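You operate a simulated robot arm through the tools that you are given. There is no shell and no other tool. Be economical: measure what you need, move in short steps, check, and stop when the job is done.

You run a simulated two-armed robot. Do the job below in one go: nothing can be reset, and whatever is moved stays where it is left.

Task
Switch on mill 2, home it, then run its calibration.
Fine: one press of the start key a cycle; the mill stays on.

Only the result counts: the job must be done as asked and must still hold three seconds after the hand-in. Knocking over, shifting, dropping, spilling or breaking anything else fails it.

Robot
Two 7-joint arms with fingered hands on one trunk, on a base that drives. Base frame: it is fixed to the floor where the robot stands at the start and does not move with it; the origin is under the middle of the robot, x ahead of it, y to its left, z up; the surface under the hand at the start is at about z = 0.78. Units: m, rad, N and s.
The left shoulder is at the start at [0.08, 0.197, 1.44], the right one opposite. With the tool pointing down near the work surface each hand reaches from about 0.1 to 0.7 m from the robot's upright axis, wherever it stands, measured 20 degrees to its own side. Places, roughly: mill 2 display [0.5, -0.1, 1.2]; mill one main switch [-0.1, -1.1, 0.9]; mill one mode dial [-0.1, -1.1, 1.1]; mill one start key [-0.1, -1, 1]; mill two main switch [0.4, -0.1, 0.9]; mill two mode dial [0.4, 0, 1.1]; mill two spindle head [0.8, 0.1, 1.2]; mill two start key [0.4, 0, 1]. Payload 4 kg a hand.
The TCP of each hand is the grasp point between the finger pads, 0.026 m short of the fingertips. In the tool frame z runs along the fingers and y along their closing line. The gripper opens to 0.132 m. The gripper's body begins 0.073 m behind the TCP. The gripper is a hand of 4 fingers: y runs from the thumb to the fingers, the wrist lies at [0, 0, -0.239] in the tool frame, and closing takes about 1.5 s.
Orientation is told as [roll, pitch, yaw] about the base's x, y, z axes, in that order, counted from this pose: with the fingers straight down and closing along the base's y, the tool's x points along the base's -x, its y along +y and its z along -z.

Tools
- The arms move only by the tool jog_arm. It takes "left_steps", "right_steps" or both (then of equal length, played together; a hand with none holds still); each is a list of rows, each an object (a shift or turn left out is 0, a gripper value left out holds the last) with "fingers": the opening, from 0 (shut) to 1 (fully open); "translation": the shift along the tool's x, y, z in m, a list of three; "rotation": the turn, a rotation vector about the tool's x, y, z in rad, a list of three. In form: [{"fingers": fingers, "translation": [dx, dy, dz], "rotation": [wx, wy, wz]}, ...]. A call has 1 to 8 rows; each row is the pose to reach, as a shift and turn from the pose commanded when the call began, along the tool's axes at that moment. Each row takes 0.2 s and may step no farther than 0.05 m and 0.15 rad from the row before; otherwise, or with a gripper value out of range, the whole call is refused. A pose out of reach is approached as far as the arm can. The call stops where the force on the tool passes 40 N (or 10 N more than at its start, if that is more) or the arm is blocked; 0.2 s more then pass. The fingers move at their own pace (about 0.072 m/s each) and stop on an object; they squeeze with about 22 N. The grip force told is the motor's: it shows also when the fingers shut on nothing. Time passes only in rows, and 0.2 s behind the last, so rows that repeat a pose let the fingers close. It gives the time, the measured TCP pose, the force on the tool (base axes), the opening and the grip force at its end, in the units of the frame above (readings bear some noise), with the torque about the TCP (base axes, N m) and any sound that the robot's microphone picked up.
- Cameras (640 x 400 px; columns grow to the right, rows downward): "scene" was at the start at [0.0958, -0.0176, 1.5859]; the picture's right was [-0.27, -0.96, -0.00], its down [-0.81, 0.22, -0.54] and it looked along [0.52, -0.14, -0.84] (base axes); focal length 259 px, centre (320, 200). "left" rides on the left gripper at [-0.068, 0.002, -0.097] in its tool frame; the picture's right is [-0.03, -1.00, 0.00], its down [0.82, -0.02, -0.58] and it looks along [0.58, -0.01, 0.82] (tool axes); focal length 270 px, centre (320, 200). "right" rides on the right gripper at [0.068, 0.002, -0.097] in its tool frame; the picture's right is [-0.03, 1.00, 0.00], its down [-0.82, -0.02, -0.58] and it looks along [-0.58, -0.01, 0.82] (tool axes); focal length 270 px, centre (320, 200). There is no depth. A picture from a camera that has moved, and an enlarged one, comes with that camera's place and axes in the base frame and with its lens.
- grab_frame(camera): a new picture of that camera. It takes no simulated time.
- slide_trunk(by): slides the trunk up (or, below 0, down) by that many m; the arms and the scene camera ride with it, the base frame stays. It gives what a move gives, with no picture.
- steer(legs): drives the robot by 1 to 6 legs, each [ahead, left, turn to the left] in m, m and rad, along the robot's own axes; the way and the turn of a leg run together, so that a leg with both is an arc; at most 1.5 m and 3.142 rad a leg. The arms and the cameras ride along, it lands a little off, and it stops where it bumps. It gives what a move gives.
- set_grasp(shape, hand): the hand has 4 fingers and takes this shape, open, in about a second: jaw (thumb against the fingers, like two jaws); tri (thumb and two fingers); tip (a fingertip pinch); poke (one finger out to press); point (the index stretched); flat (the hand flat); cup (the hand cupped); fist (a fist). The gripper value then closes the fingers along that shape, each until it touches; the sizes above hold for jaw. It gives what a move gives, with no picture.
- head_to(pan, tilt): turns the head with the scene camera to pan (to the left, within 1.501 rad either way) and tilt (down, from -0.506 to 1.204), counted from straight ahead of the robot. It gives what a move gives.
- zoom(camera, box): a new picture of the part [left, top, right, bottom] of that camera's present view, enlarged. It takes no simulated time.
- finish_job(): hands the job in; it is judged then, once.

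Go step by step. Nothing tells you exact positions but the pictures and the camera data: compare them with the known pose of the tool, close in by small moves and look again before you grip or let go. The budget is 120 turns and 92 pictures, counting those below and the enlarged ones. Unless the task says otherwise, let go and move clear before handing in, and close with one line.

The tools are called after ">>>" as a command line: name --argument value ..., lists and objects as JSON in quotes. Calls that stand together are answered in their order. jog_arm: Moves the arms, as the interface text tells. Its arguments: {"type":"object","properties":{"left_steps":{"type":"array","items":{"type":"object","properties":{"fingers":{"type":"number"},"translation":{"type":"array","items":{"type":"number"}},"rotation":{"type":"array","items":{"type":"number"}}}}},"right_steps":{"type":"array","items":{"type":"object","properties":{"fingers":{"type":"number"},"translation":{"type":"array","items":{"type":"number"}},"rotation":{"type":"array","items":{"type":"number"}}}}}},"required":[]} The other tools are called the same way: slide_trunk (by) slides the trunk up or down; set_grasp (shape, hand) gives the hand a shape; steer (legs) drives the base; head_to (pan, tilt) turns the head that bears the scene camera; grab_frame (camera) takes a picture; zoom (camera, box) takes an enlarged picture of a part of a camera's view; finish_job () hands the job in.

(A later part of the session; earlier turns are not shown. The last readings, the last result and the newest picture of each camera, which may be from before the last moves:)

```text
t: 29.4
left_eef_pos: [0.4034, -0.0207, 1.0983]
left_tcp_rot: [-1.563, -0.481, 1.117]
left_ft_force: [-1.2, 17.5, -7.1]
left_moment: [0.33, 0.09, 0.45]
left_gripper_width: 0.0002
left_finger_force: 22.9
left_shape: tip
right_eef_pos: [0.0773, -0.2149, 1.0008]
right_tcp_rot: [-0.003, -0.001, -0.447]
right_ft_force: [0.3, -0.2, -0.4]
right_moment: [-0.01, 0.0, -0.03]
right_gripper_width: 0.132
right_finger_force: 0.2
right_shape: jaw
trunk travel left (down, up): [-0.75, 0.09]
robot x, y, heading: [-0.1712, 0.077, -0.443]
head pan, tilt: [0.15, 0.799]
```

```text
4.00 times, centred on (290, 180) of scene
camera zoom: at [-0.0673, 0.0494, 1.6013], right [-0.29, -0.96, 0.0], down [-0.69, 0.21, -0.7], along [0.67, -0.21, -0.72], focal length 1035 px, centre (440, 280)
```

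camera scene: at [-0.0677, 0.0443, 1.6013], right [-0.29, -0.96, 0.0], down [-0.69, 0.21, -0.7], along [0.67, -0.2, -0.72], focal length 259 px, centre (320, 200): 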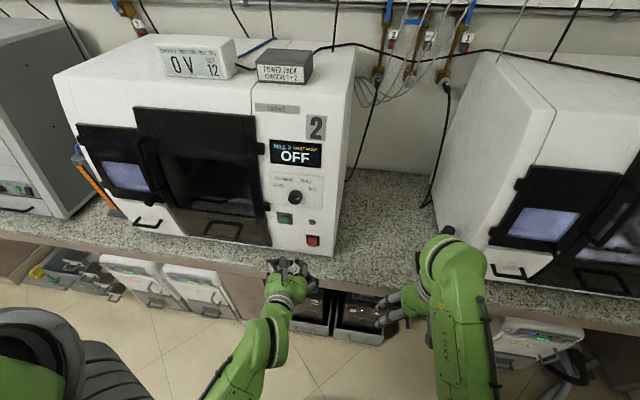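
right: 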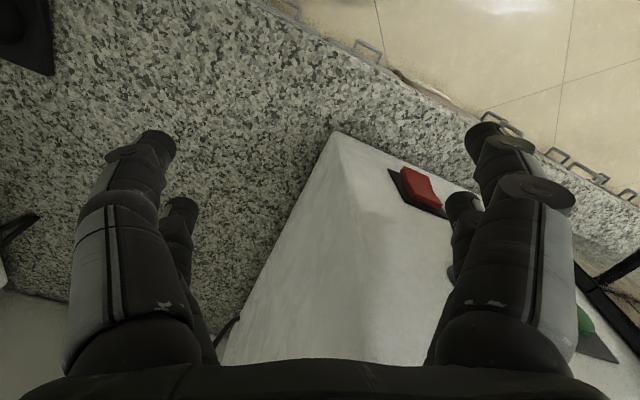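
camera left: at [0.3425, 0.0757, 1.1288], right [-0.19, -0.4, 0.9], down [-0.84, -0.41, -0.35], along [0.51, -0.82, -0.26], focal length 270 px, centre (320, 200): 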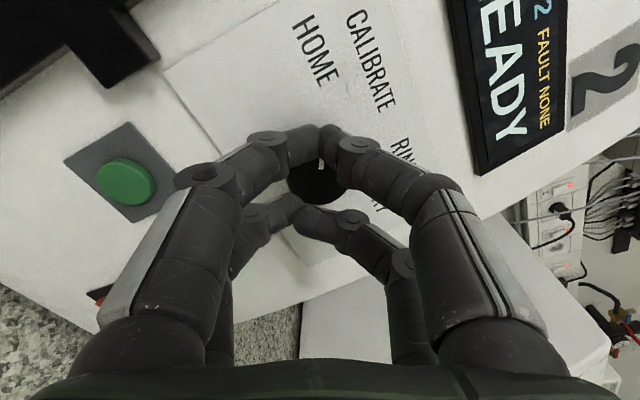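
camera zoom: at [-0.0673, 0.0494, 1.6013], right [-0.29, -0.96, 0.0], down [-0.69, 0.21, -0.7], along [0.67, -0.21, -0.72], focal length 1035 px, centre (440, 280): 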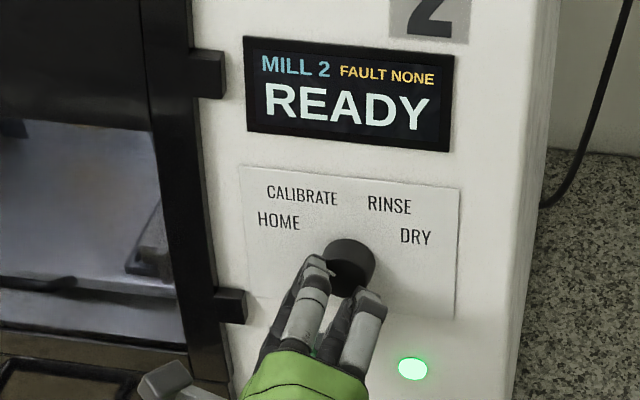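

READY is back and the pointer stands at HOME. I open gently and withdraw.

>>> jog_arm --left_steps '[{"fingers": 0.35}, {"fingers": 0.35}, {"fingers": 0.35}, {"translation": [0, 0, -0.02]}, {"translation": [0, 0, -0.05]}, {"translation": [0, 0, -0.09]}, {"translation": [0, 0, -0.1]}]'

>>> grab_frame --camera "left"

>>> zoom --camera "scene" --box '[240, 130, 340, 230]'

```text
t: 31.0
left_eef_pos: [0.3129, 0.0198, 1.0999]
left_tcp_rot: [-1.562, -0.484, 1.117]
left_ft_force: [0.5, -0.3, 0.1]
left_moment: [-0.01, 0.0, 0.0]
left_gripper_width: 0.0459
left_finger_force: 0.1
left_shape: tip
right_eef_pos: [0.0768, -0.218, 0.9997]
right_tcp_rot: [-0.001, 0.002, -0.45]
right_ft_force: [0.0, -0.2, 0.5]
right_moment: [-0.02, 0.02, -0.01]
right_gripper_width: 0.1319
right_finger_force: 0.0
right_shape: jaw
trunk travel left (down, up): [-0.75, 0.09]
robot x, y, heading: [-0.1716, 0.0814, -0.453]
head pan, tilt: [0.15, 0.799]
```

```text
54 pictures are left
camera left: at [0.2514, 0.1162, 1.1294], right [-0.19, -0.4, 0.9], down [-0.84, -0.41, -0.36], along [0.51, -0.82, -0.26], focal length 270 px, centre (320, 200)
```

left: 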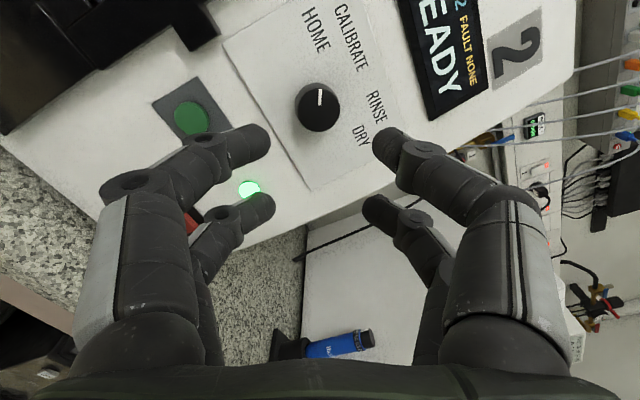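

```text
4.00 times, centred on (290, 180) of scene
camera zoom: at [-0.0679, 0.0453, 1.6013], right [-0.29, -0.96, 0.0], down [-0.69, 0.21, -0.7], along [0.67, -0.2, -0.72], focal length 1035 px, centre (440, 280)
```

zoom: 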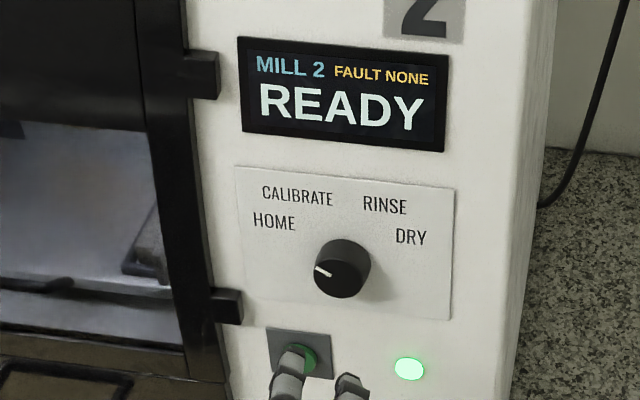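

HOME is selected. I roll the hand upright again, take the poke shape and go in front of the start key (L ≈ 0.195, z ≈ 1.0).

>>> jog_arm --left_steps '[{"rotation": [0, 0, 0.14]}, {"rotation": [0, 0, 0.28]}, {"rotation": [0, 0, 0.42]}, {"rotation": [0, 0, 0.56]}, {"rotation": [0, 0, 0.7]}, {"rotation": [0, 0, 0.84]}, {"rotation": [0, 0, 0.98]}, {"rotation": [0, 0, 1.09]}]'

>>> set_grasp --hand "left" --shape "poke"

>>> jog_arm --left_steps '[{"translation": [0.03, 0.013, 0]}, {"translation": [0.06, 0.026, 0.01]}, {"translation": [0.09, 0.038, 0.03]}, {"translation": [0.101, 0.042, 0.06]}, {"translation": [0.101, 0.042, 0.07]}, {"translation": [0.101, 0.042, 0.07]}]'

>>> grab_frame --camera "left"

>>> zoom --camera "scene" --box '[250, 170, 330, 250]'

```text
t: 32.8
left_eef_pos: [0.314, 0.0186, 1.1002]
left_tcp_rot: [0.74, -1.561, -1.189]
left_ft_force: [0.4, 0.2, 0.6]
left_moment: [0.02, 0.0, 0.02]
left_gripper_width: 0.0456
left_finger_force: 0.0
left_shape: tip
right_eef_pos: [0.0759, -0.2181, 1.0003]
right_tcp_rot: [0.0, -0.001, -0.449]
right_ft_force: [-0.2, -0.8, 0.2]
right_moment: [-0.04, 0.0, -0.04]
right_gripper_width: 0.1318
right_finger_force: 0.1
right_shape: jaw
trunk travel left (down, up): [-0.75, 0.09]
robot x, y, heading: [-0.1679, 0.0805, -0.451]
head pan, tilt: [0.15, 0.799]
```

```text
t: 33.7
left_eef_pos: [0.3122, 0.019, 1.0995]
left_tcp_rot: [0.397, -1.563, -0.845]
left_ft_force: [0.3, -0.1, 0.5]
left_moment: [0.03, 0.02, 0.01]
left_gripper_width: 0.0
left_finger_force: 0.0
left_shape: poke
right_eef_pos: [0.0753, -0.219, 0.9989]
right_tcp_rot: [0.001, 0.002, -0.449]
right_ft_force: [0.1, 0.6, -0.5]
right_moment: [-0.03, 0.03, 0.02]
right_gripper_width: 0.132
right_finger_force: 0.0
right_shape: jaw
trunk travel left (down, up): [-0.75, 0.09]
robot x, y, heading: [-0.1727, 0.0813, -0.448]
head pan, tilt: [0.15, 0.799]
```

```text
t: 35.1
left_eef_pos: [0.3936, 0.0268, 0.9975]
left_tcp_rot: [0.496, -1.563, -0.948]
left_ft_force: [-0.6, 0.3, -0.3]
left_moment: [0.02, 0.0, -0.02]
left_gripper_width: 0.0001
left_finger_force: 0.1
left_shape: poke
right_eef_pos: [0.0753, -0.2187, 1.002]
right_tcp_rot: [0.0, -0.001, -0.449]
right_ft_force: [0.4, -0.1, -0.4]
right_moment: [-0.01, -0.01, 0.04]
right_gripper_width: 0.1318
right_finger_force: 0.2
right_shape: jaw
trunk travel left (down, up): [-0.75, 0.09]
robot x, y, heading: [-0.1715, 0.0786, -0.45]
head pan, tilt: [0.15, 0.799]
```

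```text
52 pictures are left
camera left: at [0.3059, 0.0699, 1.0656], right [-0.44, -0.9, 0.02], down [-0.53, 0.24, -0.81], along [0.73, -0.36, -0.58], focal length 270 px, centre (320, 200)
```

left: 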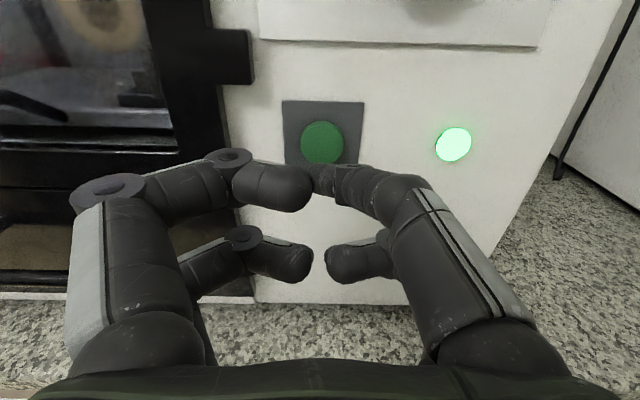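

```text
5.00 times, centred on (290, 210) of scene
camera zoom: at [-0.0687, 0.0447, 1.6013], right [-0.29, -0.96, 0.0], down [-0.69, 0.21, -0.7], along [0.67, -0.2, -0.72], focal length 1294 px, centre (470, 150)
```

zoom: 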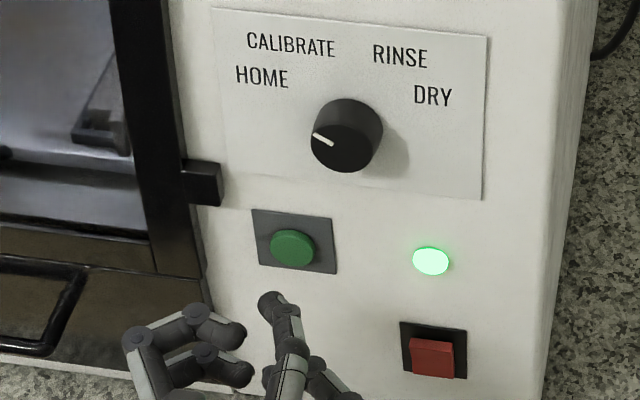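

The fingertip is in front of the key, slightly low; I raise it 6 mm and push in, one smooth press.

>>> jog_arm --left_steps '[{"translation": [-0.006, -0.002, 0.01]}, {"translation": [-0.006, -0.002, 0.02]}, {"translation": [-0.006, -0.002, 0.026]}, {"translation": [-0.006, -0.002, 0.03]}, {"translation": [-0.006, -0.002, 0.034]}, {"translation": [-0.006, -0.002, 0.037]}]'

>>> zoom --camera "scene" --box '[250, 130, 340, 250]'

```text
t: 36.5
left_eef_pos: [0.4248, 0.0093, 1.0053]
left_tcp_rot: [0.519, -1.566, -0.969]
left_ft_force: [-4.4, 2.4, -0.3]
left_moment: [0.02, -0.01, -0.02]
left_gripper_width: 0.0001
left_finger_force: 0.1
left_shape: poke
right_eef_pos: [0.0746, -0.219, 1.0001]
right_tcp_rot: [-0.001, -0.003, -0.45]
right_ft_force: [-0.2, -0.6, -0.7]
right_moment: [-0.04, 0.0, 0.01]
right_gripper_width: 0.1318
right_finger_force: 0.0
right_shape: jaw
trunk travel left (down, up): [-0.75, 0.09]
robot x, y, heading: [-0.1689, 0.0787, -0.446]
head pan, tilt: [0.15, 0.799]
heard: click
```

```text
3.33 times, centred on (295, 190) of scene
camera zoom: at [-0.0699, 0.0454, 1.6014], right [-0.29, -0.96, 0.0], down [-0.68, 0.21, -0.7], along [0.67, -0.2, -0.72], focal length 863 px, centre (403, 233)
```

zoom: 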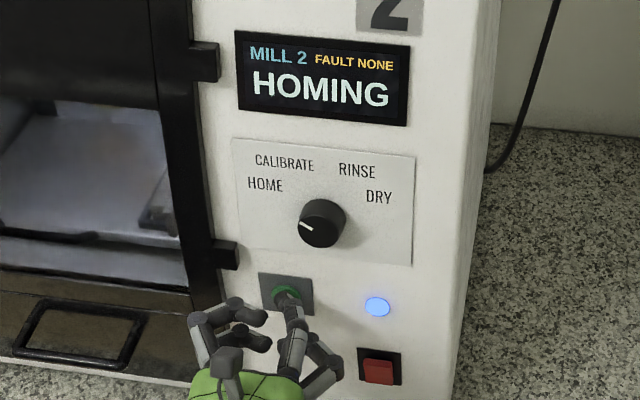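

One click and the mill is HOMING. I withdraw and wait.

>>> jog_arm --left_steps '[{"translation": [0, 0, -0.04]}, {"translation": [0, 0, -0.08]}, {"translation": [0, 0, -0.1]}, {"translation": [0, 0, -0.1]}, {"translation": [0, 0, -0.1]}, {"translation": [0, 0, -0.1]}, {"translation": [0, 0, -0.1]}, {"translation": [0, 0, -0.1]}]'

>>> set_grasp --hand "left" --shape "tip"

>>> zoom --camera "scene" --box '[250, 130, 340, 250]'

```text
t: 38.3
left_eef_pos: [0.3356, 0.0542, 1.0037]
left_tcp_rot: [0.466, -1.563, -0.917]
left_ft_force: [0.4, -1.0, 0.6]
left_moment: [0.03, 0.0, -0.01]
left_gripper_width: 0.0001
left_finger_force: 0.1
left_shape: poke
right_eef_pos: [0.0764, -0.218, 0.9998]
right_tcp_rot: [0.001, -0.001, -0.448]
right_ft_force: [0.0, -0.2, -1.0]
right_moment: [0.01, 0.02, 0.0]
right_gripper_width: 0.1319
right_finger_force: 0.0
right_shape: jaw
trunk travel left (down, up): [-0.75, 0.09]
robot x, y, heading: [-0.1737, 0.0798, -0.446]
head pan, tilt: [0.15, 0.799]
```

```text
t: 39.2
left_eef_pos: [0.3342, 0.0534, 1.0037]
left_tcp_rot: [0.446, -1.563, -0.896]
left_ft_force: [-0.2, 0.3, -0.4]
left_moment: [-0.01, 0.01, 0.0]
left_gripper_width: 0.1318
left_finger_force: 0.0
left_shape: tip
right_eef_pos: [0.076, -0.2193, 1.0003]
right_tcp_rot: [0.001, -0.001, -0.448]
right_ft_force: [-0.2, -0.3, -0.2]
right_moment: [-0.03, 0.01, 0.02]
right_gripper_width: 0.1324
right_finger_force: 0.1
right_shape: jaw
trunk travel left (down, up): [-0.75, 0.09]
robot x, y, heading: [-0.1729, 0.082, -0.449]
head pan, tilt: [0.15, 0.799]
```

```text
3.33 times, centred on (295, 190) of scene
camera zoom: at [-0.0682, 0.0445, 1.6013], right [-0.29, -0.96, 0.0], down [-0.69, 0.21, -0.7], along [0.67, -0.2, -0.72], focal length 863 px, centre (403, 233)
```

zoom: 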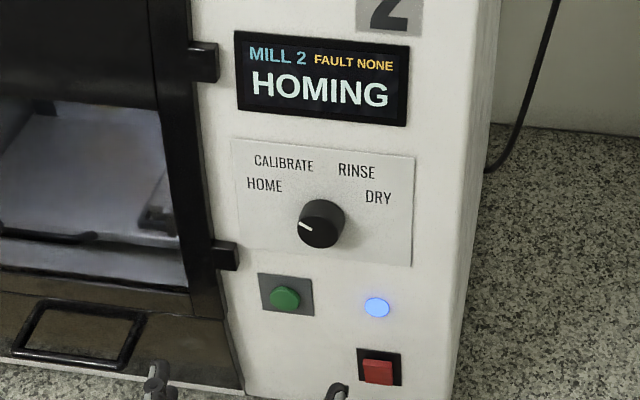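

Still homing. Meanwhile I move in front of the dial with the pinch half open and a slight counter-clockwise pre-roll, without touching it.

>>> jog_arm --left_steps '[{"translation": [-0.03, -0.012, 0], "fingers": 0.45}, {"translation": [-0.06, -0.025, 0]}, {"translation": [-0.085, -0.035, 0]}, {"translation": [-0.098, -0.041, 0.01], "rotation": [0, 0, -0.12]}, {"translation": [-0.098, -0.041, 0.02], "rotation": [0, 0, -0.24]}, {"translation": [-0.098, -0.041, 0.02], "rotation": [0, 0, -0.35]}, {"translation": [-0.098, -0.041, 0.02], "rotation": [0, 0, -0.35]}]'

>>> zoom --camera "scene" --box '[250, 130, 340, 250]'

>>> grab_frame --camera "left"

```text
t: 40.8
left_eef_pos: [0.336, 0.0065, 1.1039]
left_tcp_rot: [-1.551, -1.223, 1.104]
left_ft_force: [0.4, -0.2, 0.4]
left_moment: [-0.01, 0.01, 0.03]
left_gripper_width: 0.06
left_finger_force: 0.1
left_shape: tip
right_eef_pos: [0.0756, -0.2199, 0.9987]
right_tcp_rot: [0.0, -0.001, -0.448]
right_ft_force: [-0.3, -0.5, 0.7]
right_moment: [0.03, 0.01, 0.0]
right_gripper_width: 0.1325
right_finger_force: 0.1
right_shape: jaw
trunk travel left (down, up): [-0.75, 0.09]
robot x, y, heading: [-0.176, 0.0807, -0.447]
head pan, tilt: [0.15, 0.799]
```

```text
3.33 times, centred on (295, 190) of scene
camera zoom: at [-0.0688, 0.0449, 1.6013], right [-0.29, -0.96, 0.0], down [-0.69, 0.21, -0.7], along [0.67, -0.2, -0.72], focal length 863 px, centre (403, 233)
```

zoom: 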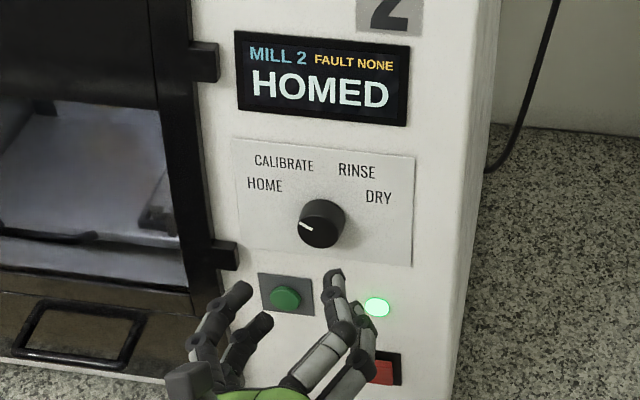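

```text
47 pictures are left
camera left: at [0.2592, 0.0696, 1.1665], right [-0.4, -0.84, 0.36], down [-0.65, -0.01, -0.76], along [0.64, -0.54, -0.54], focal length 270 px, centre (320, 200)
```

left: 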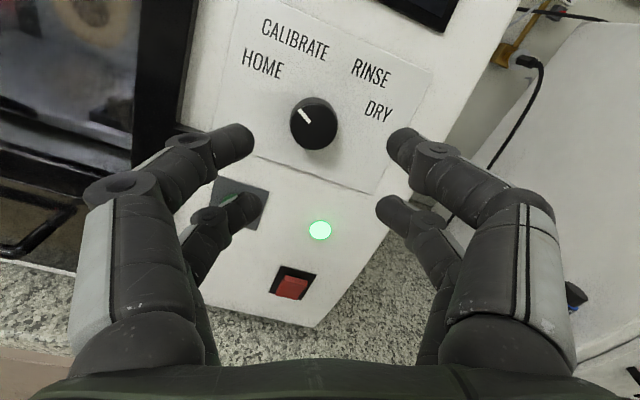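

The mill is HOMED. I close the opening a bit to stay clear of the door latch, advance over the dial and grip it.

>>> jog_arm --left_steps '[{"translation": [0, 0, 0.03], "fingers": 0.38}, {"translation": [0.001, 0, 0.05]}, {"translation": [0.001, 0, 0.065]}, {"translation": [0.001, 0, 0.075]}, {"translation": [0.001, 0, 0.075]}]'

>>> grab_frame --camera "left"

```text
t: 42.0
left_eef_pos: [0.4042, -0.026, 1.1022]
left_tcp_rot: [-1.551, -1.223, 1.101]
left_ft_force: [-0.2, 0.7, -0.3]
left_moment: [0.0, -0.01, -0.01]
left_gripper_width: 0.0507
left_finger_force: 0.2
left_shape: tip
right_eef_pos: [0.0755, -0.2193, 1.0001]
right_tcp_rot: [-0.001, -0.001, -0.449]
right_ft_force: [-0.2, -0.5, 0.4]
right_moment: [0.02, 0.02, 0.01]
right_gripper_width: 0.1317
right_finger_force: 0.1
right_shape: jaw
trunk travel left (down, up): [-0.75, 0.09]
robot x, y, heading: [-0.17, 0.0762, -0.442]
head pan, tilt: [0.15, 0.799]
```

```text
46 pictures are left
camera left: at [0.3273, 0.0373, 1.1653], right [-0.4, -0.84, 0.36], down [-0.65, -0.01, -0.76], along [0.64, -0.54, -0.54], focal length 270 px, centre (320, 200)
```

left: 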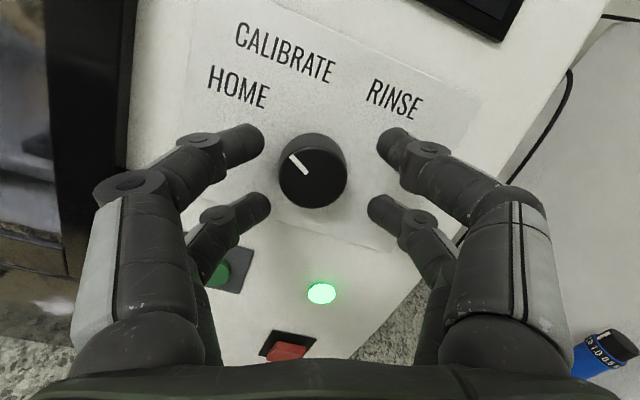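

Centred well. I close and turn clockwise about 0.64 rad towards CALIBRATE.

>>> jog_arm --left_steps '[{"fingers": 0.2}, {"fingers": 0.0}, {"fingers": 0.0}, {"fingers": 0.0}, {"fingers": 0.0}, {"fingers": 0.0}, {"fingers": 0.0}]'

>>> jog_arm --left_steps '[{"rotation": [0, 0, 0.11]}, {"rotation": [0, 0, 0.22]}, {"rotation": [0, 0, 0.33]}, {"rotation": [0, 0, 0.44]}, {"rotation": [0, 0, 0.55]}, {"rotation": [0, 0, 0.64]}, {"rotation": [0, 0, 0.64]}]'

>>> grab_frame --camera "left"

>>> zoom --camera "scene" --box '[250, 130, 340, 250]'

```text
t: 43.6
left_eef_pos: [0.4033, -0.0257, 1.1013]
left_tcp_rot: [-1.548, -1.225, 1.099]
left_ft_force: [-3.1, 1.7, -3.3]
left_moment: [0.04, 0.14, -0.03]
left_gripper_width: 0.0
left_finger_force: 22.1
left_shape: tip
right_eef_pos: [0.0765, -0.2184, 1.0004]
right_tcp_rot: [0.002, -0.001, -0.448]
right_ft_force: [0.4, 0.5, -0.8]
right_moment: [0.01, 0.0, 0.01]
right_gripper_width: 0.1319
right_finger_force: 0.0
right_shape: jaw
trunk travel left (down, up): [-0.75, 0.09]
robot x, y, heading: [-0.1701, 0.0766, -0.447]
head pan, tilt: [0.15, 0.799]
```

```text
t: 45.2
left_eef_pos: [0.4042, -0.0272, 1.0981]
left_tcp_rot: [1.535, -1.276, -1.987]
left_ft_force: [-11.5, 0.2, -18.4]
left_moment: [0.22, 0.63, -0.31]
left_gripper_width: 0.0
left_finger_force: 22.4
left_shape: tip
right_eef_pos: [0.0761, -0.2189, 0.9994]
right_tcp_rot: [0.001, 0.0, -0.45]
right_ft_force: [-0.4, -0.2, -0.7]
right_moment: [0.07, -0.01, -0.01]
right_gripper_width: 0.1317
right_finger_force: 0.0
right_shape: jaw
trunk travel left (down, up): [-0.75, 0.09]
robot x, y, heading: [-0.1706, 0.0832, -0.451]
head pan, tilt: [0.15, 0.799]
```

```text
45 pictures are left
camera left: at [0.3075, -0.0024, 1.1653], right [-0.42, -0.87, -0.27], down [-0.43, 0.45, -0.78], along [0.8, -0.21, -0.57], focal length 270 px, centre (320, 200)
```

left: 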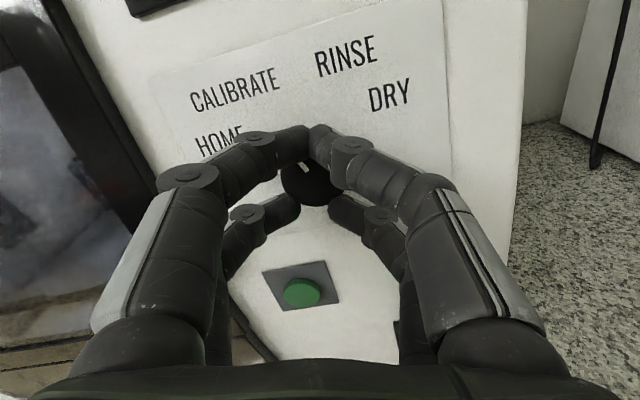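

```text
3.33 times, centred on (295, 190) of scene
camera zoom: at [-0.0685, 0.044, 1.6011], right [-0.29, -0.96, 0.0], down [-0.69, 0.21, -0.7], along [0.67, -0.2, -0.72], focal length 863 px, centre (403, 233)
```

zoom: 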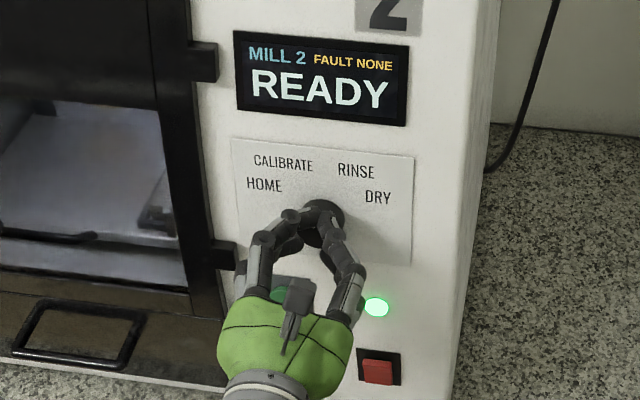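

The display went to READY, so a new mode is selected. I release and withdraw to check the pointer.

>>> jog_arm --left_steps '[{"fingers": 0.35}, {"fingers": 0.35}, {"fingers": 0.35}, {"translation": [0, 0, -0.02]}, {"translation": [0, 0, -0.05]}, {"translation": [0, 0, -0.09]}, {"translation": [0, 0, -0.1]}]'

>>> grab_frame --camera "left"

>>> zoom --camera "scene" --box '[250, 130, 340, 250]'

```text
t: 46.8
left_eef_pos: [0.3132, 0.016, 1.1028]
left_tcp_rot: [1.548, -1.277, -2.001]
left_ft_force: [0.0, 0.2, 0.2]
left_moment: [0.03, 0.0, -0.01]
left_gripper_width: 0.0457
left_finger_force: 0.1
left_shape: tip
right_eef_pos: [0.0753, -0.219, 0.9997]
right_tcp_rot: [0.001, -0.001, -0.449]
right_ft_force: [-0.9, -0.1, -0.5]
right_moment: [0.01, -0.01, -0.01]
right_gripper_width: 0.1319
right_finger_force: 0.0
right_shape: jaw
trunk travel left (down, up): [-0.75, 0.09]
robot x, y, heading: [-0.1714, 0.0814, -0.447]
head pan, tilt: [0.15, 0.799]
```

```text
43 pictures are left
camera left: at [0.2186, 0.0415, 1.1687], right [-0.42, -0.87, -0.27], down [-0.43, 0.45, -0.78], along [0.8, -0.22, -0.56], focal length 270 px, centre (320, 200)
```

left: 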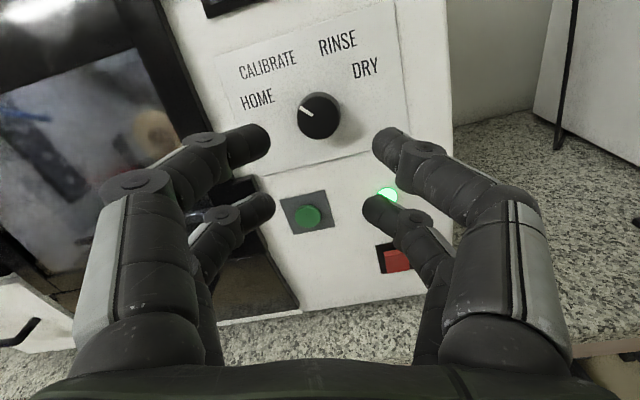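

```text
3.33 times, centred on (295, 190) of scene
camera zoom: at [-0.068, 0.0449, 1.6013], right [-0.29, -0.96, 0.0], down [-0.69, 0.21, -0.7], along [0.67, -0.2, -0.72], focal length 863 px, centre (403, 233)
```

zoom: 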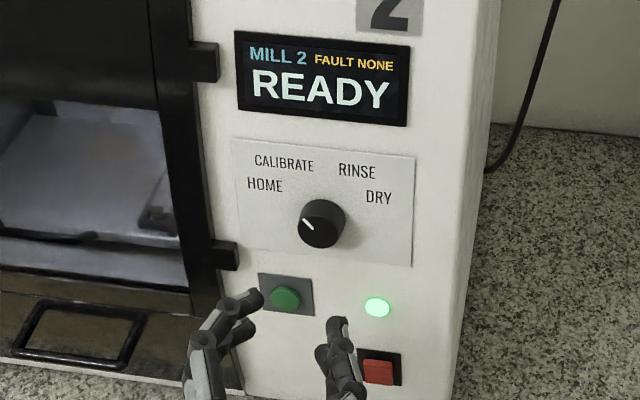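

The pointer seems to stop short of CALIBRATE; I zoom in on it.

>>> zoom --camera "left" --box '[220, 20, 400, 160]'

>>> zoom --camera "scene" --box '[270, 165, 320, 210]'

```text
2.86 times, centred on (310, 90) of left
camera zoom: at [0.2186, 0.0415, 1.1687], right [-0.42, -0.87, -0.27], down [-0.43, 0.45, -0.78], along [0.8, -0.22, -0.56], focal length 772 px, centre (349, 514)
```

zoom: 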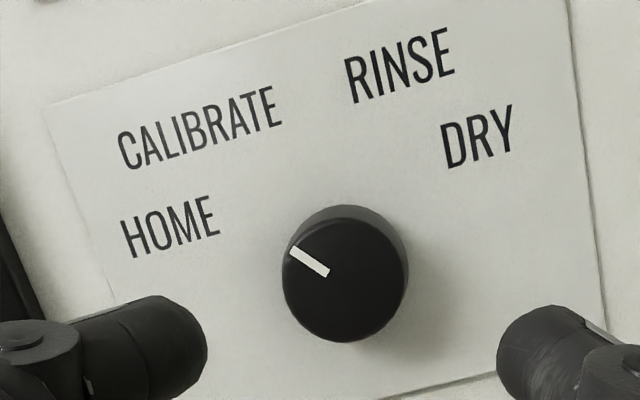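

```text
8.89 times, centred on (295, 188) of scene
camera zoom: at [-0.068, 0.0449, 1.6013], right [-0.29, -0.96, 0.0], down [-0.69, 0.21, -0.7], along [0.67, -0.2, -0.72], focal length 2300 px, centre (542, 311)
```

zoom: 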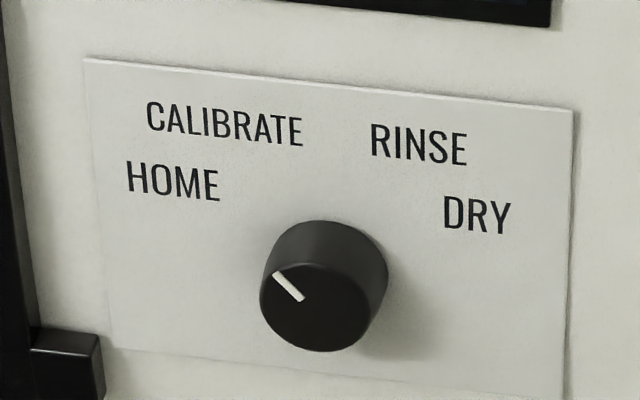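

The dial turned only part-way (about 134°, CALIBRATE near 112°). I re-grip a few millimetres higher and turn it further clockwise.

>>> jog_arm --left_steps '[{"rotation": [0, 0, -0.14], "fingers": 0.38}, {"translation": [-0.002, 0.002, 0.03], "rotation": [0, 0, -0.28]}, {"translation": [-0.002, 0.002, 0.06], "rotation": [0, 0, -0.4]}, {"translation": [-0.002, 0.002, 0.085], "rotation": [0, 0, -0.4]}, {"translation": [-0.002, 0.002, 0.101], "rotation": [0, 0, -0.4]}, {"translation": [-0.002, 0.002, 0.101], "rotation": [0, 0, -0.4]}]'

>>> jog_arm --left_steps '[{"fingers": 0.2}, {"fingers": 0.0}, {"fingers": 0.0}, {"fingers": 0.0}, {"fingers": 0.0}, {"fingers": 0.0}, {"fingers": 0.0}]'

>>> zoom --camera "left" --box '[220, 80, 420, 260]'

```text
t: 48.2
left_eef_pos: [0.4062, -0.0259, 1.1039]
left_tcp_rot: [-1.508, -1.464, 1.057]
left_ft_force: [0.5, -0.2, 0.2]
left_moment: [0.01, -0.03, 0.0]
left_gripper_width: 0.0497
left_finger_force: 0.0
left_shape: tip
right_eef_pos: [0.0765, -0.2189, 1.0003]
right_tcp_rot: [0.001, 0.0, -0.448]
right_ft_force: [0.3, -0.7, -0.3]
right_moment: [0.0, -0.02, -0.01]
right_gripper_width: 0.1318
right_finger_force: 0.0
right_shape: jaw
trunk travel left (down, up): [-0.75, 0.09]
robot x, y, heading: [-0.1704, 0.0831, -0.442]
head pan, tilt: [0.15, 0.799]
```

```text
t: 49.8
left_eef_pos: [0.405, -0.0247, 1.1025]
left_tcp_rot: [-1.469, -1.464, 1.018]
left_ft_force: [-8.9, 1.9, -13.7]
left_moment: [0.17, 0.42, -0.03]
left_gripper_width: 0.0003
left_finger_force: 21.8
left_shape: tip
right_eef_pos: [0.0752, -0.2177, 0.999]
right_tcp_rot: [-0.001, 0.0, -0.448]
right_ft_force: [0.9, 0.8, -0.8]
right_moment: [-0.03, 0.0, -0.03]
right_gripper_width: 0.1317
right_finger_force: 0.0
right_shape: jaw
trunk travel left (down, up): [-0.75, 0.09]
robot x, y, heading: [-0.1691, 0.0816, -0.448]
head pan, tilt: [0.15, 0.799]
```

```text
2.22 times, centred on (320, 170) of left
camera zoom: at [0.3208, 0.0235, 1.1702], right [-0.43, -0.89, 0.13], down [-0.57, 0.16, -0.8], along [0.7, -0.42, -0.58], focal length 601 px, centre (320, 267)
```

zoom: 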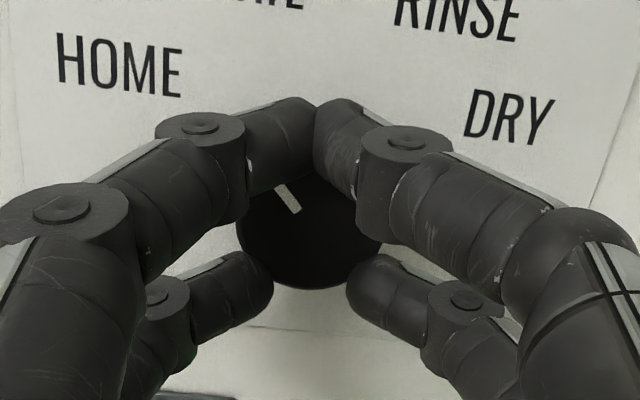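

The cage is closed on the knob with the pointer visible. I turn clockwise and watch the pointer before releasing.

>>> jog_arm --left_steps '[{"rotation": [0, 0, 0.11]}, {"rotation": [0, 0, 0.22]}, {"rotation": [0, 0, 0.33]}, {"rotation": [0, 0, 0.44]}, {"rotation": [0, 0, 0.5]}, {"rotation": [0, 0, 0.5]}]'

>>> zoom --camera "left" --box '[170, 40, 410, 260]'

```text
t: 51.2
left_eef_pos: [0.4044, -0.0249, 1.1016]
left_tcp_rot: [1.545, -1.175, -1.997]
left_ft_force: [-13.9, 3.2, -18.8]
left_moment: [0.3, 0.74, -0.25]
left_gripper_width: 0.0
left_finger_force: 21.9
left_shape: tip
right_eef_pos: [0.0753, -0.2198, 1.0006]
right_tcp_rot: [-0.002, -0.003, -0.448]
right_ft_force: [-0.4, -0.8, -0.2]
right_moment: [-0.01, 0.01, 0.03]
right_gripper_width: 0.1316
right_finger_force: 0.1
right_shape: jaw
trunk travel left (down, up): [-0.75, 0.09]
robot x, y, heading: [-0.1741, 0.0818, -0.44]
head pan, tilt: [0.15, 0.799]
```

```text
1.82 times, centred on (290, 150) of left
camera zoom: at [0.3061, -0.0061, 1.1658], right [-0.41, -0.84, -0.36], down [-0.4, 0.52, -0.76], along [0.82, -0.17, -0.55], focal length 491 px, centre (374, 291)
```

zoom: 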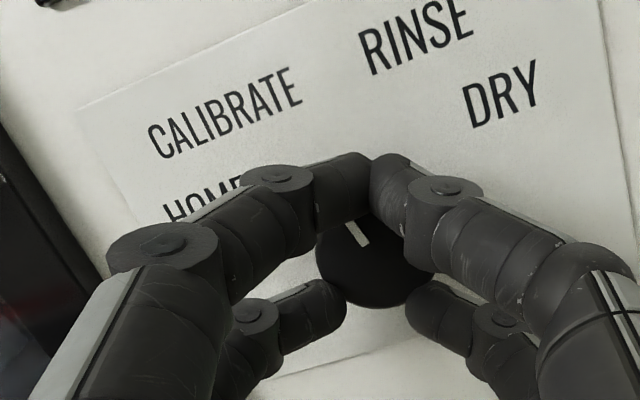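

The pointer now reads roughly 100–108°. I release and check with a clean view.

>>> jog_arm --left_steps '[{"fingers": 0.35}, {"fingers": 0.35}, {"fingers": 0.35}, {"translation": [0, 0, -0.02]}, {"translation": [0, 0, -0.05]}, {"translation": [0, 0, -0.09]}, {"translation": [0, 0, -0.1]}]'

>>> zoom --camera "left" --box '[220, 20, 400, 160]'

>>> zoom --camera "scene" --box '[265, 130, 325, 210]'

```text
t: 52.8
left_eef_pos: [0.3156, 0.0181, 1.1051]
left_tcp_rot: [1.555, -1.178, -2.003]
left_ft_force: [-1.0, 0.3, -0.3]
left_moment: [0.0, 0.01, 0.0]
left_gripper_width: 0.0461
left_finger_force: 0.0
left_shape: tip
right_eef_pos: [0.0751, -0.2174, 1.0011]
right_tcp_rot: [-0.001, 0.0, -0.448]
right_ft_force: [0.7, -0.3, 0.3]
right_moment: [0.01, -0.02, 0.0]
right_gripper_width: 0.1319
right_finger_force: 0.0
right_shape: jaw
trunk travel left (down, up): [-0.75, 0.09]
robot x, y, heading: [-0.1702, 0.0779, -0.445]
head pan, tilt: [0.15, 0.799]
```

```text
2.86 times, centred on (310, 90) of left
camera zoom: at [0.2169, 0.0378, 1.1698], right [-0.41, -0.84, -0.36], down [-0.4, 0.52, -0.76], along [0.82, -0.17, -0.54], focal length 772 px, centre (349, 514)
```

zoom: 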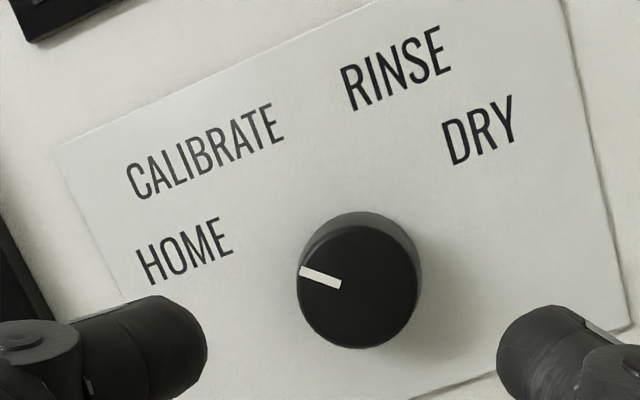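

```text
5.00 times, centred on (295, 170) of scene
camera zoom: at [-0.0682, 0.0448, 1.6013], right [-0.29, -0.96, 0.0], down [-0.69, 0.21, -0.7], along [0.67, -0.2, -0.72], focal length 1294 px, centre (445, 350)
```

zoom: 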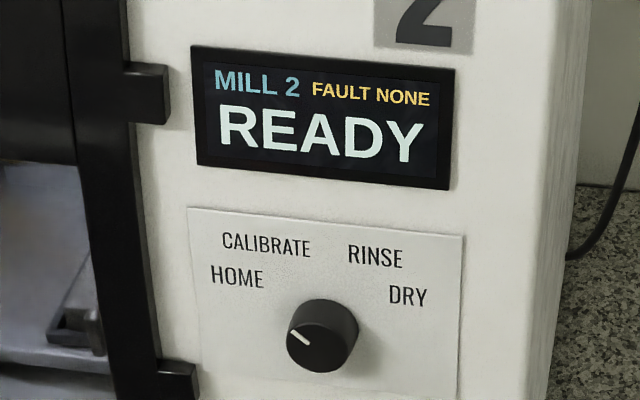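

On release the pointer slid back toward HOME: the off-centre finger pairs drag it as they open. I will pinch with only the upper pair across the knob's diameter; first I measure the pointer.

>>> zoom --camera "scene" --box '[270, 165, 320, 210]'

>>> grab_frame --camera "left"

```text
8.89 times, centred on (295, 188) of scene
camera zoom: at [-0.0682, 0.0448, 1.6013], right [-0.29, -0.96, 0.0], down [-0.69, 0.21, -0.7], along [0.67, -0.2, -0.72], focal length 2300 px, centre (542, 311)
```

zoom: 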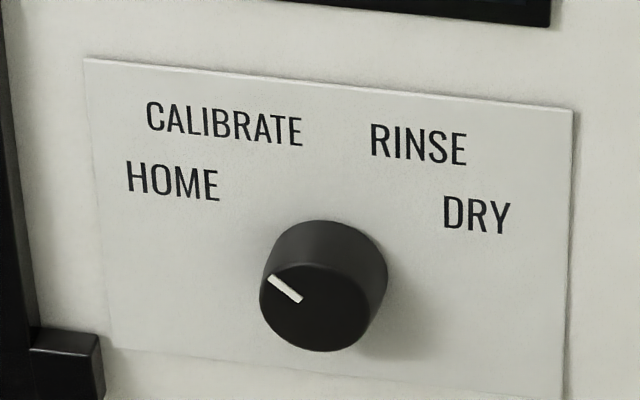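

```text
34 pictures are left
camera left: at [0.2169, 0.0378, 1.1698], right [-0.41, -0.84, -0.36], down [-0.4, 0.52, -0.76], along [0.82, -0.17, -0.54], focal length 270 px, centre (320, 200)
```

left: 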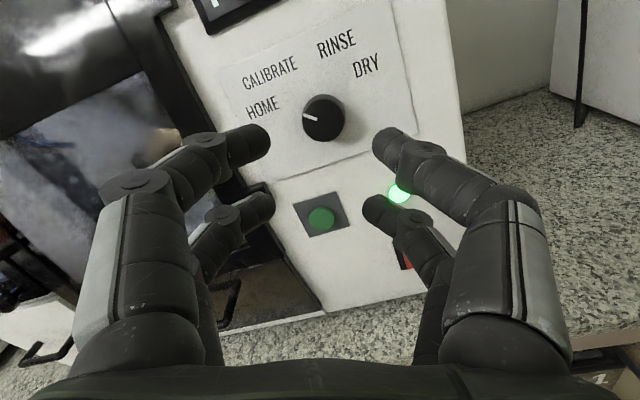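

The pointer is back near HOME. I shift the hand so the upper finger pair straddles the dial's centre, with a pre-roll, and check.

>>> jog_arm --left_steps '[{"rotation": [0, 0, -0.14], "fingers": 0.42}, {"translation": [0.01, -0.007, 0], "rotation": [0, 0, -0.28]}, {"translation": [0.0185, -0.014, 0.01], "rotation": [0, 0, -0.42]}, {"translation": [0.0185, -0.014, 0.03], "rotation": [0, 0, -0.56]}, {"translation": [0.0185, -0.014, 0.05], "rotation": [0, 0, -0.64]}, {"translation": [0.0185, -0.014, 0.06], "rotation": [0, 0, -0.64]}, {"translation": [0.0185, -0.014, 0.06], "rotation": [0, 0, -0.64]}]'

>>> grab_frame --camera "left"

```text
t: 54.4
left_eef_pos: [0.3658, -0.0134, 1.0809]
left_tcp_rot: [-1.545, -1.323, 1.095]
left_ft_force: [-0.7, -0.4, 0.0]
left_moment: [-0.02, 0.01, -0.01]
left_gripper_width: 0.055
left_finger_force: 0.1
left_shape: tip
right_eef_pos: [0.0754, -0.2198, 0.9993]
right_tcp_rot: [0.0, 0.0, -0.45]
right_ft_force: [0.0, 1.1, 0.1]
right_moment: [0.01, 0.0, 0.01]
right_gripper_width: 0.1319
right_finger_force: 0.0
right_shape: jaw
trunk travel left (down, up): [-0.75, 0.09]
robot x, y, heading: [-0.1709, 0.0802, -0.444]
head pan, tilt: [0.15, 0.799]
```

```text
33 pictures are left
camera left: at [0.2862, 0.0435, 1.1479], right [-0.42, -0.87, 0.27], down [-0.62, 0.06, -0.78], along [0.66, -0.49, -0.56], focal length 270 px, centre (320, 200)
```

left: 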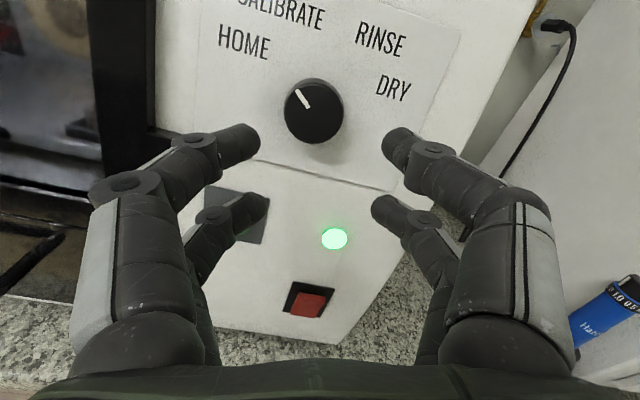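

The dial lies right in line with the upper pair. I shift 5 mm sideways, advance and close.

>>> jog_arm --left_steps '[{"translation": [0, 0.005, 0.02]}, {"translation": [0, 0.005, 0.034]}, {"translation": [0, 0.005, 0.041]}, {"translation": [0, 0.005, 0.041], "fingers": 0.2}, {"translation": [0, 0.005, 0.041], "fingers": 0.0}, {"translation": [0, 0.005, 0.041]}, {"translation": [0, 0.005, 0.041]}, {"translation": [0, 0.005, 0.041]}]'

>>> grab_frame --camera "left"

```text
t: 56.2
left_eef_pos: [0.4052, -0.0267, 1.0806]
left_tcp_rot: [-1.548, -1.325, 1.097]
left_ft_force: [-2.3, 1.2, 1.7]
left_moment: [-0.06, -0.09, -0.06]
left_gripper_width: 0.0151
left_finger_force: 21.7
left_shape: tip
right_eef_pos: [0.0745, -0.2184, 0.9997]
right_tcp_rot: [-0.001, -0.001, -0.449]
right_ft_force: [0.4, -0.8, 0.5]
right_moment: [-0.01, 0.02, 0.0]
right_gripper_width: 0.132
right_finger_force: 0.1
right_shape: jaw
trunk travel left (down, up): [-0.75, 0.09]
robot x, y, heading: [-0.1703, 0.082, -0.444]
head pan, tilt: [0.15, 0.799]
```

```text
32 pictures are left
camera left: at [0.3257, 0.0303, 1.1466], right [-0.42, -0.87, 0.27], down [-0.62, 0.06, -0.78], along [0.66, -0.49, -0.56], focal length 270 px, centre (320, 200)
```

left: 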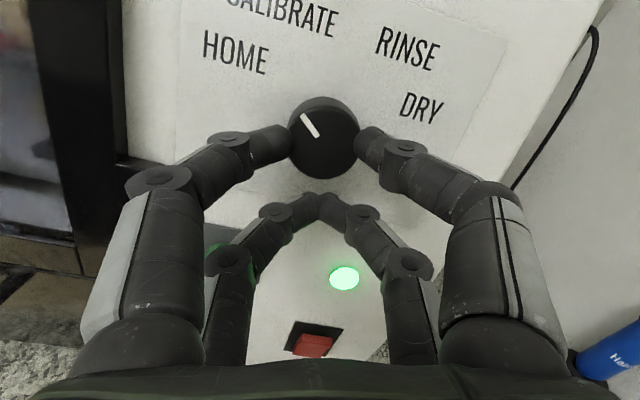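

A clean pinch across the diameter. I turn 0.48 rad clockwise about the dial's own centre.

>>> jog_arm --left_steps '[{"translation": [-0.0002, 0.0026, 0], "rotation": [0, 0, 0.12]}, {"translation": [-0.0006, 0.0051, 0], "rotation": [0, 0, 0.24]}, {"translation": [-0.0014, 0.0076, 0], "rotation": [0, 0, 0.36]}, {"translation": [-0.0024, 0.0099, 0], "rotation": [0, 0, 0.48]}, {"translation": [-0.0024, 0.0099, 0], "rotation": [0, 0, 0.48]}]'

>>> grab_frame --camera "left"

```text
t: 57.4
left_eef_pos: [0.4075, -0.0187, 1.0824]
left_tcp_rot: [1.555, -1.335, -2.007]
left_ft_force: [-10.3, 1.0, 4.6]
left_moment: [-0.09, -0.21, -0.42]
left_gripper_width: 0.0133
left_finger_force: 21.8
left_shape: tip
right_eef_pos: [0.0731, -0.2173, 1.001]
right_tcp_rot: [0.002, -0.003, -0.449]
right_ft_force: [0.2, 0.1, 0.1]
right_moment: [0.0, -0.01, 0.04]
right_gripper_width: 0.1317
right_finger_force: 0.1
right_shape: jaw
trunk travel left (down, up): [-0.75, 0.09]
robot x, y, heading: [-0.1701, 0.0773, -0.448]
head pan, tilt: [0.15, 0.799]
```

```text
31 pictures are left
camera left: at [0.3127, 0.0099, 1.1481], right [-0.43, -0.88, -0.21], down [-0.45, 0.41, -0.8], along [0.79, -0.25, -0.57], focal length 270 px, centre (320, 200)
```

left: 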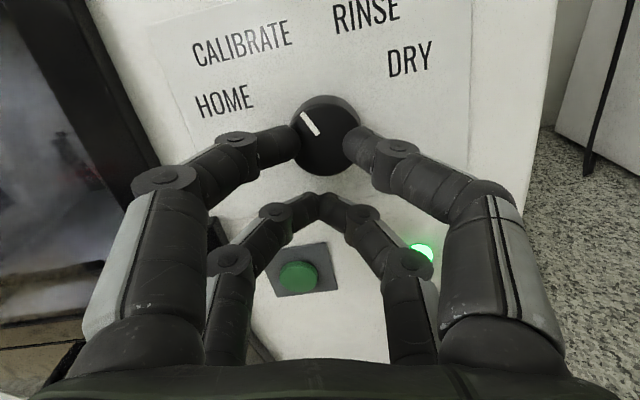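

The pointer moved with the hand to about 107–110°, aimed at CALIBRATE. I open and withdraw.

>>> jog_arm --left_steps '[{"fingers": 0.35}, {"fingers": 0.4}, {"fingers": 0.4}, {"translation": [0, 0, -0.02]}, {"translation": [0, 0, -0.05]}, {"translation": [0, 0, -0.09]}, {"translation": [0, 0, -0.1]}]'

>>> zoom --camera "scene" --box '[265, 145, 325, 215]'

>>> zoom --camera "left" --box '[200, 0, 420, 180]'

```text
t: 59.0
left_eef_pos: [0.3181, 0.0244, 1.0795]
left_tcp_rot: [1.545, -1.337, -1.994]
left_ft_force: [0.0, -0.1, -0.2]
left_moment: [-0.02, 0.01, -0.01]
left_gripper_width: 0.0521
left_finger_force: 0.1
left_shape: tip
right_eef_pos: [0.0764, -0.2192, 1.0001]
right_tcp_rot: [-0.001, 0.001, -0.449]
right_ft_force: [0.5, 0.1, -0.3]
right_moment: [0.02, 0.05, 0.03]
right_gripper_width: 0.1318
right_finger_force: 0.0
right_shape: jaw
trunk travel left (down, up): [-0.75, 0.09]
robot x, y, heading: [-0.1745, 0.0805, -0.448]
head pan, tilt: [0.15, 0.799]
```

```text
5.71 times, centred on (295, 180) of scene
camera zoom: at [-0.0688, 0.0446, 1.6013], right [-0.29, -0.96, 0.0], down [-0.69, 0.21, -0.7], along [0.67, -0.2, -0.72], focal length 1479 px, centre (463, 314)
```

zoom: 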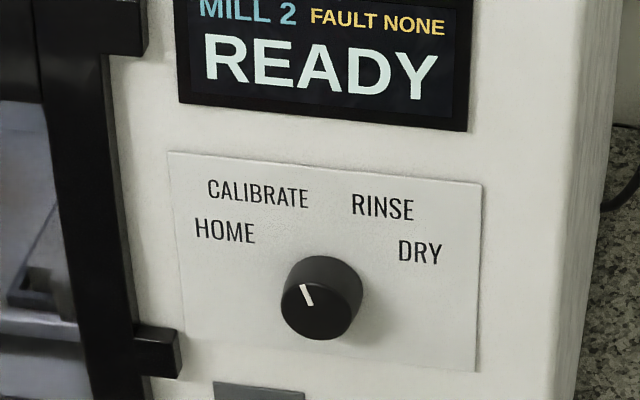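

```text
2.22 times, centred on (310, 90) of left
camera zoom: at [0.2255, 0.0533, 1.1477], right [-0.43, -0.88, -0.21], down [-0.45, 0.41, -0.8], along [0.78, -0.25, -0.57], focal length 601 px, centre (342, 444)
```

zoom: 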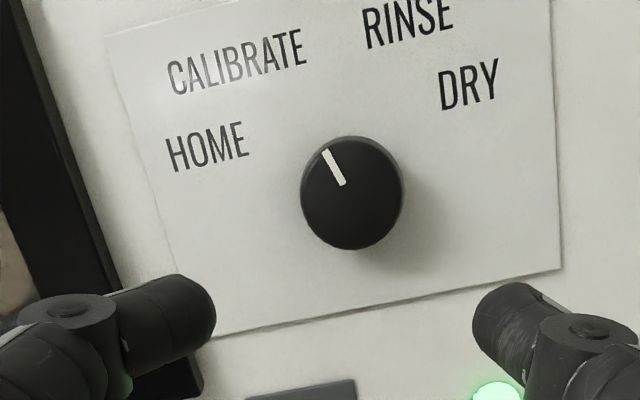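

The pointer stands at CALIBRATE and the mill reads READY. I roll upright, form the poke and line up with the start key as before.

>>> jog_arm --left_steps '[{"rotation": [0, 0, -0.12]}, {"rotation": [0, 0, -0.235]}, {"rotation": [0, 0, -0.235]}]'

>>> set_grasp --hand "left" --shape "poke"

>>> jog_arm --left_steps '[{"translation": [0.03, 0.013, 0]}, {"translation": [0.06, 0.026, 0.01]}, {"translation": [0.0755, 0.033, 0.035]}, {"translation": [0.0755, 0.033, 0.06]}, {"translation": [0.0755, 0.033, 0.06]}]'

>>> zoom --camera "scene" --box '[250, 170, 330, 250]'

>>> grab_frame --camera "left"

```text
t: 59.8
left_eef_pos: [0.3201, 0.0247, 1.0814]
left_tcp_rot: [-0.399, -1.564, -0.051]
left_ft_force: [-0.2, -0.9, -0.3]
left_moment: [-0.01, 0.01, 0.0]
left_gripper_width: 0.0521
left_finger_force: 0.1
left_shape: tip
right_eef_pos: [0.0758, -0.2183, 0.999]
right_tcp_rot: [0.0, 0.0, -0.45]
right_ft_force: [0.3, 0.5, 0.3]
right_moment: [0.05, 0.01, 0.03]
right_gripper_width: 0.132
right_finger_force: 0.0
right_shape: jaw
trunk travel left (down, up): [-0.75, 0.09]
robot x, y, heading: [-0.1685, 0.0771, -0.446]
head pan, tilt: [0.15, 0.799]
```

```text
t: 60.7
left_eef_pos: [0.3191, 0.0255, 1.0807]
left_tcp_rot: [-0.228, -1.564, -0.22]
left_ft_force: [0.1, 1.0, 0.3]
left_moment: [0.0, -0.02, 0.0]
left_gripper_width: 0.0
left_finger_force: 0.0
left_shape: poke
right_eef_pos: [0.076, -0.2178, 1.0]
right_tcp_rot: [0.0, -0.001, -0.449]
right_ft_force: [-0.7, -0.9, 1.1]
right_moment: [0.01, -0.03, 0.01]
right_gripper_width: 0.132
right_finger_force: 0.0
right_shape: jaw
trunk travel left (down, up): [-0.75, 0.09]
robot x, y, heading: [-0.1707, 0.0812, -0.446]
head pan, tilt: [0.15, 0.799]
```

```text
t: 61.9
left_eef_pos: [0.3865, 0.0297, 1.0046]
left_tcp_rot: [-0.231, -1.565, -0.22]
left_ft_force: [1.1, -0.5, 0.7]
left_moment: [-0.03, -0.01, 0.0]
left_gripper_width: 0.0
left_finger_force: 0.0
left_shape: poke
right_eef_pos: [0.0755, -0.2192, 1.0]
right_tcp_rot: [0.0, -0.002, -0.449]
right_ft_force: [0.2, -0.1, -0.4]
right_moment: [0.0, 0.01, -0.01]
right_gripper_width: 0.1319
right_finger_force: 0.0
right_shape: jaw
trunk travel left (down, up): [-0.75, 0.09]
robot x, y, heading: [-0.177, 0.0771, -0.448]
head pan, tilt: [0.15, 0.799]
```

```text
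5.00 times, centred on (290, 210) of scene
camera zoom: at [-0.0689, 0.0447, 1.6013], right [-0.29, -0.96, 0.0], down [-0.69, 0.21, -0.7], along [0.67, -0.2, -0.72], focal length 1294 px, centre (470, 150)
```

zoom: 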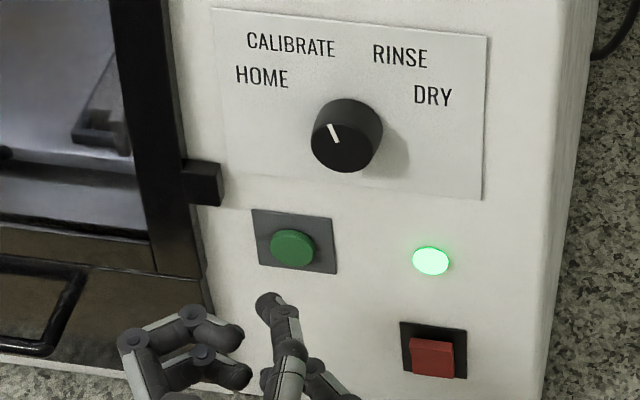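

```text
27 pictures are left
camera left: at [0.2995, 0.0719, 1.0732], right [-0.44, -0.9, 0.03], down [-0.53, 0.23, -0.81], along [0.72, -0.37, -0.58], focal length 270 px, centre (320, 200)
```

left: 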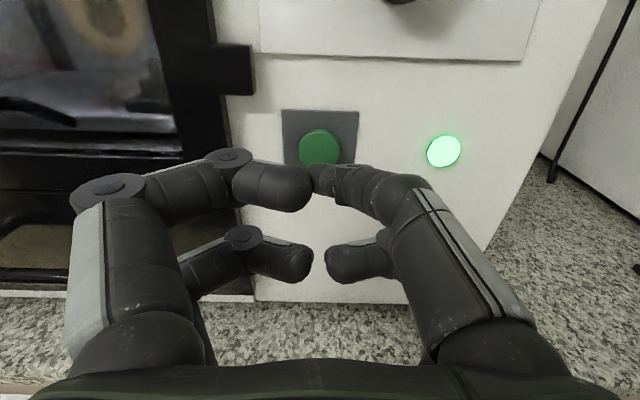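

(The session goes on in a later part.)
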